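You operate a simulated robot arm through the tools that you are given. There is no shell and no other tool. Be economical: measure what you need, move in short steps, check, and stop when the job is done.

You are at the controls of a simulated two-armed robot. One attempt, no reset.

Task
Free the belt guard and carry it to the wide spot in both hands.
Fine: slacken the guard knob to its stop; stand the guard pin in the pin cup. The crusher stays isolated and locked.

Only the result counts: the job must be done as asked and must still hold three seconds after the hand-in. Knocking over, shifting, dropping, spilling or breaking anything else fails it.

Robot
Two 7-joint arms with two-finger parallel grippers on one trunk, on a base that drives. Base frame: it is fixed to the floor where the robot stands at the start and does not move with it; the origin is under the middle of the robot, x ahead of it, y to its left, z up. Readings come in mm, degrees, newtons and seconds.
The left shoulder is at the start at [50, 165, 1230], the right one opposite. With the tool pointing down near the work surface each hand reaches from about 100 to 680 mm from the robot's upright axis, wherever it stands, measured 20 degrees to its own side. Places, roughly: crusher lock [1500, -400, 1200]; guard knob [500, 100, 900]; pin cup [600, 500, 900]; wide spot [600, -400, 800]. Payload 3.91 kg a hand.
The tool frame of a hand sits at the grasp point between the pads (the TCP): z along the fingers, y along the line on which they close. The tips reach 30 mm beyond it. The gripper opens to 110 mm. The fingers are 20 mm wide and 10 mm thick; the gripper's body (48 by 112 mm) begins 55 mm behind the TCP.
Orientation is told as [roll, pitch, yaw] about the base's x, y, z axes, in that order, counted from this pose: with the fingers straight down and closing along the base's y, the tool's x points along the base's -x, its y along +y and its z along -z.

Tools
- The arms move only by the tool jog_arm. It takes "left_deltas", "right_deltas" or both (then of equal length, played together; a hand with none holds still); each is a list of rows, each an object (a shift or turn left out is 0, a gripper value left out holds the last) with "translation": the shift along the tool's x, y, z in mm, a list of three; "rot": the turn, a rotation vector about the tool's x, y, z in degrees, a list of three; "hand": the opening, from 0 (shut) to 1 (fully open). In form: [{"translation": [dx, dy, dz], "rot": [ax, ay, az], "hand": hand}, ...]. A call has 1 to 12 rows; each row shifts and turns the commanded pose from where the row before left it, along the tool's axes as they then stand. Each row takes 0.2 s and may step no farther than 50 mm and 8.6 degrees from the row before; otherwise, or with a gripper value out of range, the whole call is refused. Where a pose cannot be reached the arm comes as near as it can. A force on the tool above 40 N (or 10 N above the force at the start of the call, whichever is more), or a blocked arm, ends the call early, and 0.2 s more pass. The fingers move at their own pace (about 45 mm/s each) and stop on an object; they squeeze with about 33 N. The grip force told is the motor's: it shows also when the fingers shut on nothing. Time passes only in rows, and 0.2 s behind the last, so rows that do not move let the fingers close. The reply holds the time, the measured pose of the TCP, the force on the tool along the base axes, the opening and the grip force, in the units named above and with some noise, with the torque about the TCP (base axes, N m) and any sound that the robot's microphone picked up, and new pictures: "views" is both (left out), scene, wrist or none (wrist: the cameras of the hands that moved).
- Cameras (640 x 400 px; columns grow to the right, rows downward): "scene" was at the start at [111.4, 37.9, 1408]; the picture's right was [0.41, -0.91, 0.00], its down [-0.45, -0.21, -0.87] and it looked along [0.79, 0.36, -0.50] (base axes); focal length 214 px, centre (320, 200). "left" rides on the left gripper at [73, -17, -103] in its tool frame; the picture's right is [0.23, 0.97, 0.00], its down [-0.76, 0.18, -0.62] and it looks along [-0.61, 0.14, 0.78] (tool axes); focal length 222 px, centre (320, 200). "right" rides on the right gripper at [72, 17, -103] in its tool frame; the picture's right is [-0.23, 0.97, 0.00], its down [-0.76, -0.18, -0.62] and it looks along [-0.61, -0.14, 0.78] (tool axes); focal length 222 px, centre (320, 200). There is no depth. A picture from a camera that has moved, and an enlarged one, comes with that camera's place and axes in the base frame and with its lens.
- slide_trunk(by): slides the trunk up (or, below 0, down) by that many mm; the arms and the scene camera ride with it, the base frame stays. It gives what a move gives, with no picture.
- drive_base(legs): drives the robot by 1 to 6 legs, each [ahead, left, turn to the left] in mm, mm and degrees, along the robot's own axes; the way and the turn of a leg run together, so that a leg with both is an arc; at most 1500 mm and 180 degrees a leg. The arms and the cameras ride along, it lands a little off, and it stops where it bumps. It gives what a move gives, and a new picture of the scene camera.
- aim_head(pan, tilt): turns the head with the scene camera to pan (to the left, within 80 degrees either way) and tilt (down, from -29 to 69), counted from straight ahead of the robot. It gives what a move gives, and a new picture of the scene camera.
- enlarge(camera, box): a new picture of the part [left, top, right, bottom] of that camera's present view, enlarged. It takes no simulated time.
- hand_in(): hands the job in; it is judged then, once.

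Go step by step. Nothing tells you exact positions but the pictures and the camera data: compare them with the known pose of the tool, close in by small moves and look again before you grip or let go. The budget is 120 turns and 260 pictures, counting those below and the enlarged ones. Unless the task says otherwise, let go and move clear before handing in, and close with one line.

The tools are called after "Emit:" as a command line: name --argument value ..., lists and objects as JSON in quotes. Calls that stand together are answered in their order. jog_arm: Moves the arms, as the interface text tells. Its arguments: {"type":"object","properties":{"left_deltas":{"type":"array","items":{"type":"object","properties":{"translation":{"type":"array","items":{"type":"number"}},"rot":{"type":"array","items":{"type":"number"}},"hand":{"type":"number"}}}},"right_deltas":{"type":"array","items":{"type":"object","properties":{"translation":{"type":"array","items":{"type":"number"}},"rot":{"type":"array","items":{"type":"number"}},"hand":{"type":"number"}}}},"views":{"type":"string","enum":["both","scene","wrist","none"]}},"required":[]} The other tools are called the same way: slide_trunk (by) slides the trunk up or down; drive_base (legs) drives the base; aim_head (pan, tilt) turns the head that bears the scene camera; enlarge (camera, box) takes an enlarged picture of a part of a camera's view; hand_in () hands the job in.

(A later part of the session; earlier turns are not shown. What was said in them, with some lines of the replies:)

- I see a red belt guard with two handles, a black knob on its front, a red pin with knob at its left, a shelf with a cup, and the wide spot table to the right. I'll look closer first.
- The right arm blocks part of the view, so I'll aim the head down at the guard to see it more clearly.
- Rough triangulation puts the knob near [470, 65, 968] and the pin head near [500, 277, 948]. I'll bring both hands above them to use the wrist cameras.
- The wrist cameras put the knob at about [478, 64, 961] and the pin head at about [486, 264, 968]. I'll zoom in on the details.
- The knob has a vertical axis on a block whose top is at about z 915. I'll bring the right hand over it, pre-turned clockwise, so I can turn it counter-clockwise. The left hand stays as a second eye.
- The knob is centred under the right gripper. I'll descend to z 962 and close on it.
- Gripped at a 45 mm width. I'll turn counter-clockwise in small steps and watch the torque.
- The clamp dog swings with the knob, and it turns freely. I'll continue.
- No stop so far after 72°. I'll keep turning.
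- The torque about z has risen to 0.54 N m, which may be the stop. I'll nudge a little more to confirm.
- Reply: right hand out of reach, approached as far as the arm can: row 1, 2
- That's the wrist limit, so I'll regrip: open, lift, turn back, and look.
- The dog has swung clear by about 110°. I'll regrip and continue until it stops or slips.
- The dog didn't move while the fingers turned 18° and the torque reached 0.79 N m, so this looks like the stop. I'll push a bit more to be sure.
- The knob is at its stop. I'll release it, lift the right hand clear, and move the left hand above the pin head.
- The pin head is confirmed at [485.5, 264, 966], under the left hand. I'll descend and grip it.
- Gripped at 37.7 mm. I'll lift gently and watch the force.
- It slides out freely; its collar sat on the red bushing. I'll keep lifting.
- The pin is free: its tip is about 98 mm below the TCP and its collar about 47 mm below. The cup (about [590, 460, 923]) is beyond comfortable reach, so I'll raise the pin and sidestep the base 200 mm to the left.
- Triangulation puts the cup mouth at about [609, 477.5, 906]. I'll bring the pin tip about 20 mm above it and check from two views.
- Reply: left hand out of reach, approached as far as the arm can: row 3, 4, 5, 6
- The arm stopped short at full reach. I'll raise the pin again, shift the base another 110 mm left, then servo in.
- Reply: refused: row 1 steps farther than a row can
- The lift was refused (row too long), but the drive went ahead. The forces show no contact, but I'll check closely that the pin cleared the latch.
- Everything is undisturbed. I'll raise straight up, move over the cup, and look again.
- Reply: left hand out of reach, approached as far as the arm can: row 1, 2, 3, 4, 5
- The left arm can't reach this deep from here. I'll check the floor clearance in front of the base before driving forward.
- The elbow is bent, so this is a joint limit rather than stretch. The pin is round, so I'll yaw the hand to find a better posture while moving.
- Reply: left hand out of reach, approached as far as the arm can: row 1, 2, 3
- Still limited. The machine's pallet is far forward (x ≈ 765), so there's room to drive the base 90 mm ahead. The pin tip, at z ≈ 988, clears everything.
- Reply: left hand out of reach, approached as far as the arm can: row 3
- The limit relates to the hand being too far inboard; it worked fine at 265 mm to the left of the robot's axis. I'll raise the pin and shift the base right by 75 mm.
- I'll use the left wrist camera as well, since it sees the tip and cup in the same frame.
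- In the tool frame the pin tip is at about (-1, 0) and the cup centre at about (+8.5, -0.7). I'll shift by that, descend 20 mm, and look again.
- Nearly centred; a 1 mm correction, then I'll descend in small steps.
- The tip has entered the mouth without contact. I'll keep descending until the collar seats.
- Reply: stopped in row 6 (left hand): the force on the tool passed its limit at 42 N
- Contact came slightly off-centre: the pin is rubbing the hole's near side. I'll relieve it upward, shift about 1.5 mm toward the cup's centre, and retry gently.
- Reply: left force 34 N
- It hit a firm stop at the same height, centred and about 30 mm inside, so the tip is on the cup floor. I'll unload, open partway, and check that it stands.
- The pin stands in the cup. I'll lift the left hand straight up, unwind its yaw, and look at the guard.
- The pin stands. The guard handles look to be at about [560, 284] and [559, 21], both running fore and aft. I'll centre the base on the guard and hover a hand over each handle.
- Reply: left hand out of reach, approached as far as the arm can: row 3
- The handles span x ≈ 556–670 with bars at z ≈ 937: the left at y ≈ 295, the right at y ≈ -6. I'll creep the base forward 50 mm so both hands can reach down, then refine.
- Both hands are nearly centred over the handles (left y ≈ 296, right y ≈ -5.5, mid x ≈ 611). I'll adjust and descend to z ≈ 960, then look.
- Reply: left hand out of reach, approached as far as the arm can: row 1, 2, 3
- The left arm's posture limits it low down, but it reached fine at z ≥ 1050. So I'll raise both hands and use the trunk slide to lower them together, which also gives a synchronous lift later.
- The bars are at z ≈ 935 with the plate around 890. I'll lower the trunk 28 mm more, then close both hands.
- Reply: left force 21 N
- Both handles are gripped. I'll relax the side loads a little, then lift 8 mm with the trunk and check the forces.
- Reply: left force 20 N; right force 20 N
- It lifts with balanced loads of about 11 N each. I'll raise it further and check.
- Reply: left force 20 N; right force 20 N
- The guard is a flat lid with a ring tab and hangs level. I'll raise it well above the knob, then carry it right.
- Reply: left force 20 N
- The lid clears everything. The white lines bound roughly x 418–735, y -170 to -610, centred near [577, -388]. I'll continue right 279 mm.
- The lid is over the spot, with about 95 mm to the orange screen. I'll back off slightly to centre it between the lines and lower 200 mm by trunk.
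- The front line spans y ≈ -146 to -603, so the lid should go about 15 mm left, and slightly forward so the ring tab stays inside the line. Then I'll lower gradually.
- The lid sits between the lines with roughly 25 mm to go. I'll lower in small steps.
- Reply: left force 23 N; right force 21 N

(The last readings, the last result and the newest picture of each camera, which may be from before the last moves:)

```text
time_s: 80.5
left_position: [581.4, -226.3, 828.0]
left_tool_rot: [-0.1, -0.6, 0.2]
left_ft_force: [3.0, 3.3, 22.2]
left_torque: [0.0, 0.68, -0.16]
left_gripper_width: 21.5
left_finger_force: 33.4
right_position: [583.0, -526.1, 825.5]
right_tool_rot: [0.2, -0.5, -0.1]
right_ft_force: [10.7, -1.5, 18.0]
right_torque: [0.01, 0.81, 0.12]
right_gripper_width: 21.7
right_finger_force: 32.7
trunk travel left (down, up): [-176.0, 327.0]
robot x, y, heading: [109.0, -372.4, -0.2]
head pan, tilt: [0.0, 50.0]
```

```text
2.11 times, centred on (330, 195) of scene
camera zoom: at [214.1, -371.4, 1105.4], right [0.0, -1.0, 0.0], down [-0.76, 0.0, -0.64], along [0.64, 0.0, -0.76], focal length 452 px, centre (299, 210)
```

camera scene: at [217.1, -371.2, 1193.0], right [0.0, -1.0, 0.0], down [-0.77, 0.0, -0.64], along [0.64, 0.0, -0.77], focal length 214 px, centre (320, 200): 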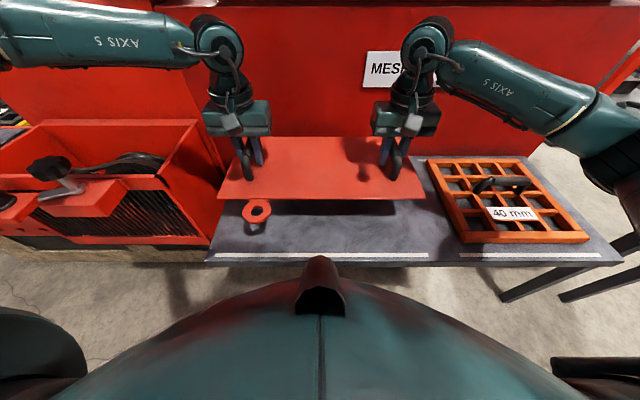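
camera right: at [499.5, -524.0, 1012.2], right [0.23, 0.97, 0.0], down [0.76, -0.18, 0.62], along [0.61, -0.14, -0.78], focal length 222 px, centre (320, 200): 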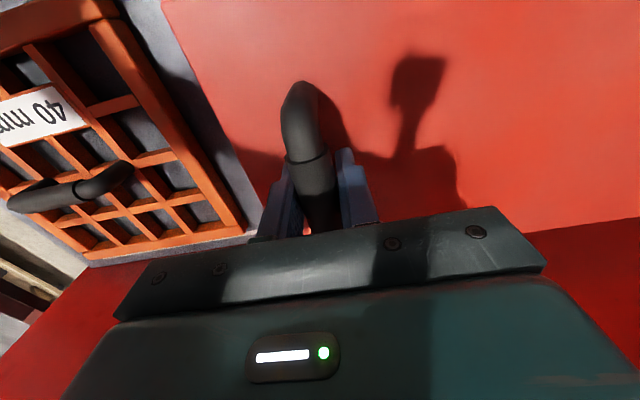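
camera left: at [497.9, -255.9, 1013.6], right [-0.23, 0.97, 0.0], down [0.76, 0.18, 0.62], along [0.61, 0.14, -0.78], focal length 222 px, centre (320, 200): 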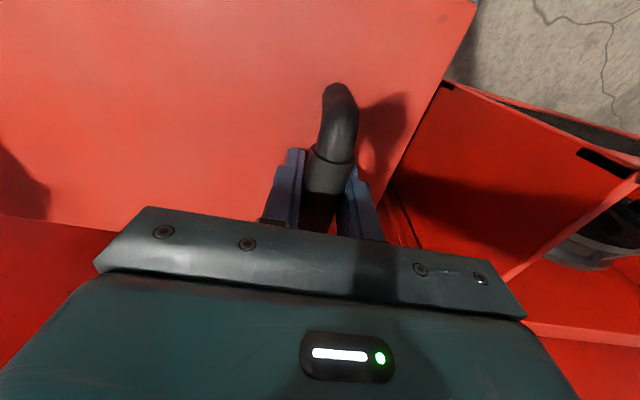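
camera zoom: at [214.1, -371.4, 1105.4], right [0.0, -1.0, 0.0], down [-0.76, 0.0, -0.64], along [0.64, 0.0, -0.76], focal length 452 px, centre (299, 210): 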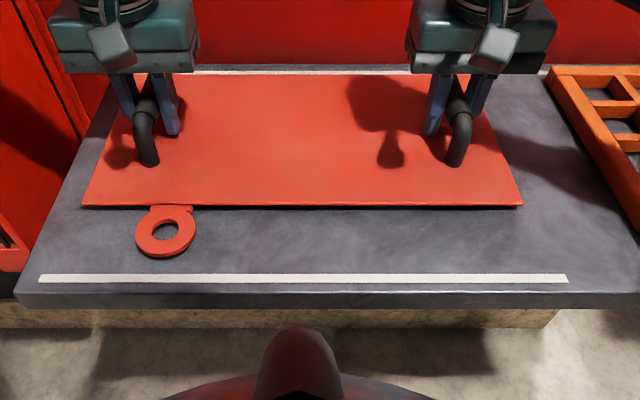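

It has landed flat inside the lines. The lid's centre is about 30 mm behind the zone's centre, so I'll lift slightly, back up 12 mm, and set it down again.

Emit:
slide_trunk --by 18

Emit:
drive_base --legs '[[-12, 0, 0]]'

Emit:
slide_trunk --by -16

Emit:
enlarge --camera "scene" --box '[180, 100, 480, 290]'

```text
time_s: 81.2
left_position: [581.5, -225.7, 837.0]
left_tool_rot: [0.0, 0.3, -0.1]
left_ft_force: [-1.4, -1.7, -11.9]
left_torque: [0.22, -0.21, -0.1]
left_gripper_width: 21.8
left_finger_force: 33.4
right_position: [581.9, -525.4, 835.3]
right_tool_rot: [-0.1, 0.4, 0.2]
right_ft_force: [1.0, 1.7, -10.8]
right_torque: [-0.18, 0.36, -0.05]
right_gripper_width: 21.8
right_finger_force: 32.8
trunk travel left (down, up): [-194.0, 309.0]
robot x, y, heading: [107.6, -371.7, -0.0]
head pan, tilt: [0.0, 50.0]
```

```text
time_s: 81.9
left_position: [570.2, -225.5, 838.4]
left_tool_rot: [-0.1, 0.1, 0.1]
left_ft_force: [-0.6, -2.6, -10.9]
left_torque: [0.06, -0.27, -0.15]
left_gripper_width: 21.5
left_finger_force: 33.2
right_position: [570.8, -524.7, 836.3]
right_tool_rot: [0.0, 0.1, 0.0]
right_ft_force: [0.1, 1.1, -9.7]
right_torque: [-0.07, 0.42, 0.1]
right_gripper_width: 21.9
right_finger_force: 32.9
trunk travel left (down, up): [-194.0, 309.0]
robot x, y, heading: [97.0, -371.8, -0.2]
head pan, tilt: [0.0, 50.0]
camera scene: at [204.5, -371.5, 1122.1], right [0.0, -1.0, 0.0], down [-0.77, 0.0, -0.64], along [0.64, 0.0, -0.77], focal length 214 px, centre (320, 200)
```

scene: 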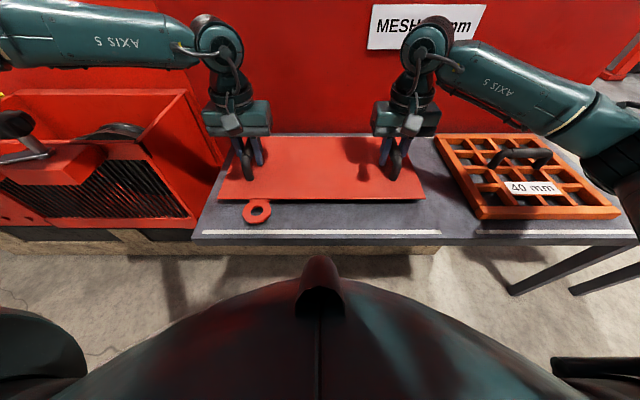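

```text
time_s: 82.5
left_position: [570.8, -225.1, 827.4]
left_tool_rot: [-0.2, -0.3, 0.1]
left_ft_force: [1.1, 2.0, 11.4]
left_torque: [0.02, 0.5, -0.12]
left_gripper_width: 21.6
left_finger_force: 32.8
right_position: [570.6, -523.5, 825.4]
right_tool_rot: [0.1, -0.3, -0.1]
right_ft_force: [4.9, -0.1, 8.5]
right_torque: [0.06, 0.41, 0.1]
right_gripper_width: 21.9
right_finger_force: 33.0
trunk travel left (down, up): [-178.0, 325.0]
robot x, y, heading: [94.5, -371.1, -0.0]
head pan, tilt: [0.0, 50.0]
```

```text
2.11 times, centred on (330, 195) of scene
camera zoom: at [202.6, -371.4, 1107.0], right [0.0, -1.0, 0.0], down [-0.77, 0.0, -0.64], along [0.64, 0.0, -0.77], focal length 452 px, centre (299, 210)
```

zoom: 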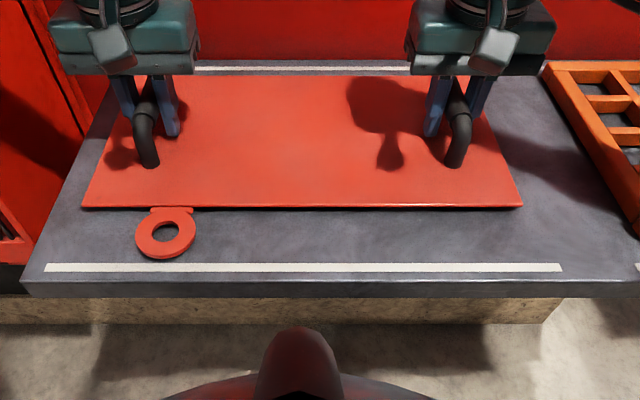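

It's resting inside both lines and the ring tab is clear of the front line. I'll unload, open both hands, and raise straight up.

Emit:
slide_trunk --by 3

Emit:
jog_arm --left_deltas '[{"hand": 0.3}, {"hand": 0.6}, {"hand": 0.6}, {}]' --right_deltas '[{"hand": 0.3}, {"hand": 0.6}, {"hand": 0.6}, {}]' --views "scene"

Emit:
slide_trunk --by 200

Emit:
jog_arm --left_deltas '[{}, {}]' --right_deltas '[{}, {}]'

```text
time_s: 83.1
left_position: [568.9, -226.1, 825.7]
left_tool_rot: [0.1, -0.1, 0.1]
left_ft_force: [1.0, 0.5, 2.5]
left_torque: [0.01, -1.02, -0.08]
left_gripper_width: 21.6
left_finger_force: 33.2
right_position: [570.4, -525.2, 824.5]
right_tool_rot: [0.1, -0.1, 0.0]
right_ft_force: [6.2, 1.4, 2.8]
right_torque: [-0.07, -0.95, 0.0]
right_gripper_width: 21.9
right_finger_force: 32.6
trunk travel left (down, up): [-181.0, 322.0]
robot x, y, heading: [97.3, -367.8, -0.3]
head pan, tilt: [0.0, 50.0]
```

```text
time_s: 84.1
left_position: [570.4, -225.4, 827.2]
left_tool_rot: [-0.1, 0.0, 0.1]
left_ft_force: [-0.2, -0.2, -0.1]
left_torque: [-0.02, -0.04, 0.02]
left_gripper_width: 65.6
left_finger_force: 0.1
right_position: [570.1, -524.8, 824.7]
right_tool_rot: [0.0, 0.0, 0.0]
right_ft_force: [-0.3, 1.1, -1.1]
right_torque: [0.0, 0.0, -0.02]
right_gripper_width: 66.0
right_finger_force: 0.0
trunk travel left (down, up): [-181.0, 322.0]
robot x, y, heading: [93.8, -371.5, -0.2]
head pan, tilt: [0.0, 50.0]
camera scene: at [203.3, -371.5, 1109.3], right [0.0, -1.0, 0.0], down [-0.77, 0.0, -0.64], along [0.64, 0.0, -0.77], focal length 214 px, centre (320, 200)
```

scene: 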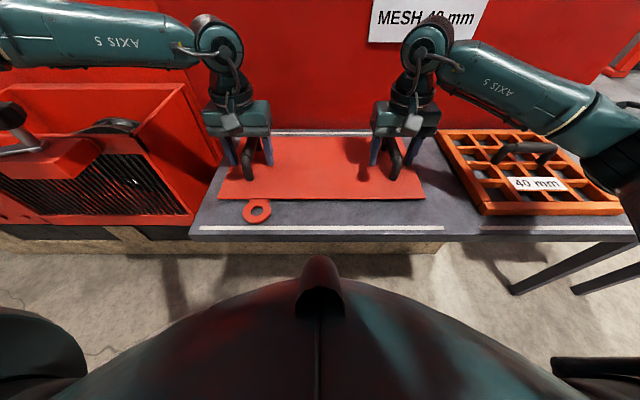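

```text
time_s: 86.2
left_position: [569.3, -225.8, 1026.4]
left_tool_rot: [-0.1, 0.0, 0.1]
left_ft_force: [0.2, 0.1, 0.9]
left_torque: [0.03, -0.01, 0.01]
left_gripper_width: 66.0
left_finger_force: 0.1
right_position: [569.7, -524.1, 1025.3]
right_tool_rot: [0.0, 0.1, 0.0]
right_ft_force: [1.1, -0.4, 0.3]
right_torque: [0.0, 0.04, 0.01]
right_gripper_width: 66.0
right_finger_force: 0.0
trunk travel left (down, up): [-381.0, 122.0]
robot x, y, heading: [97.7, -371.2, 0.1]
head pan, tilt: [0.0, 50.0]
```

```text
time_s: 86.8
left_position: [570.2, -225.7, 1027.2]
left_tool_rot: [-0.1, 0.0, 0.1]
left_ft_force: [0.2, -0.7, 0.3]
left_torque: [0.01, -0.02, 0.01]
left_gripper_width: 65.8
left_finger_force: 0.0
right_position: [570.0, -525.9, 1024.9]
right_tool_rot: [0.0, -0.1, 0.1]
right_ft_force: [-1.2, 0.0, 0.3]
right_torque: [-0.01, 0.01, -0.01]
right_gripper_width: 65.9
right_finger_force: 0.2
trunk travel left (down, up): [-381.0, 122.0]
robot x, y, heading: [96.2, -374.1, -0.1]
head pan, tilt: [0.0, 50.0]
camera scene: at [203.3, -371.5, 1309.3], right [0.0, -1.0, 0.0], down [-0.77, 0.0, -0.64], along [0.64, 0.0, -0.77], focal length 214 px, centre (320, 200)
camera right: at [498.1, -509.2, 1128.8], right [0.23, 0.97, 0.0], down [0.76, -0.18, 0.62], along [0.61, -0.14, -0.78], focal length 222 px, centre (320, 200)
camera left: at [496.5, -241.0, 1130.2], right [-0.23, 0.97, 0.0], down [0.76, 0.18, 0.62], along [0.61, 0.14, -0.78], focal length 222 px, centre (320, 200)
```

scene: 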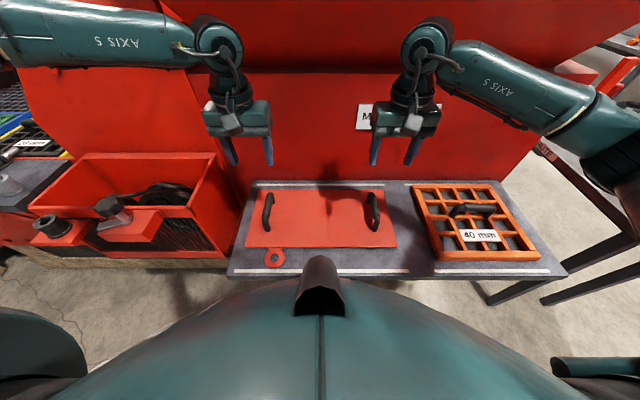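
right: 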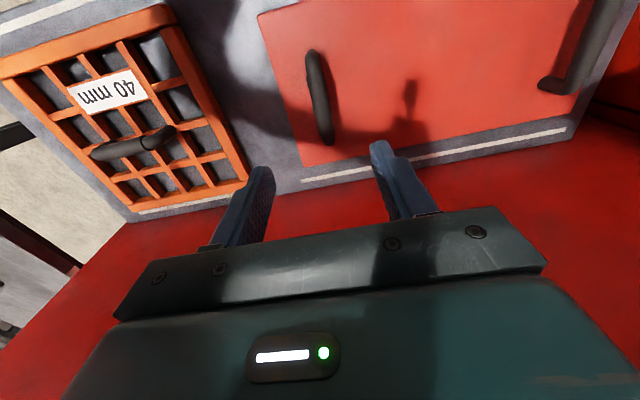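
left: 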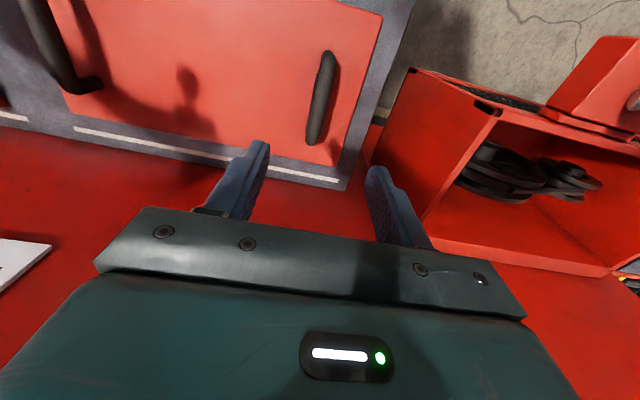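

The guard rests flat inside the lines and both hands are clear. One last look at the pin and knob.

Emit:
aim_head --pan 50 --tilt 30

Emit:
enlarge --camera "scene" --box '[240, 160, 480, 310]'

```text
time_s: 88.0
left_position: [569.2, -226.0, 1026.3]
left_tool_rot: [0.0, 0.0, 0.1]
left_ft_force: [-0.3, -0.9, -0.6]
left_torque: [-0.01, 0.02, -0.04]
left_gripper_width: 65.9
left_finger_force: 0.0
right_position: [570.1, -525.7, 1024.4]
right_tool_rot: [0.1, 0.0, 0.0]
right_ft_force: [0.4, -1.2, 0.6]
right_torque: [0.01, -0.01, 0.02]
right_gripper_width: 66.1
right_finger_force: 0.1
trunk travel left (down, up): [-381.0, 122.0]
robot x, y, heading: [94.9, -374.0, 0.3]
head pan, tilt: [50.0, 30.0]
camera scene: at [184.5, -302.3, 1338.8], right [0.77, -0.64, 0.0], down [-0.32, -0.38, -0.87], along [0.56, 0.66, -0.5], focal length 214 px, centre (320, 200)
```

scene: 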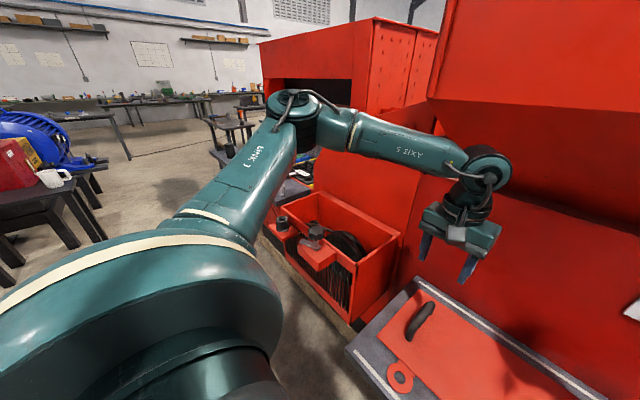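

```text
2.67 times, centred on (360, 235) of scene
camera zoom: at [184.5, -302.3, 1338.8], right [0.77, -0.64, 0.0], down [-0.32, -0.38, -0.87], along [0.56, 0.66, -0.5], focal length 572 px, centre (213, 107)
```

zoom: 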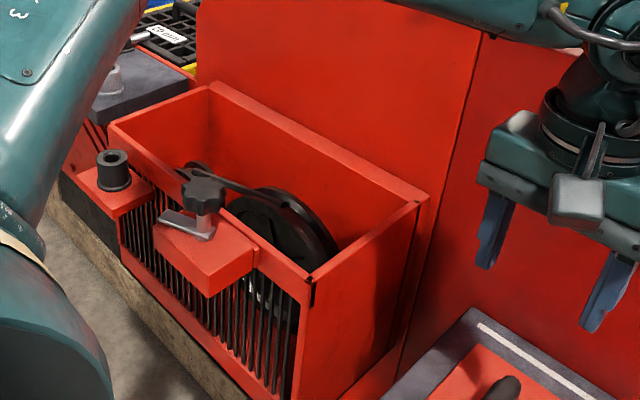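

The knob is still at its stop, and the pin was still standing in the cup in the views taken after I left it. The guard rests on the wide spot, so I'm handing in.

Emit:
hand_in

```text
The job is handed in.
```

The belt guard is lying flat on the wide spot, carried there in both hands. The knob is slackened to its stop, the pin is standing in its cup (leaning slightly), and I did not touch the crusher lock.
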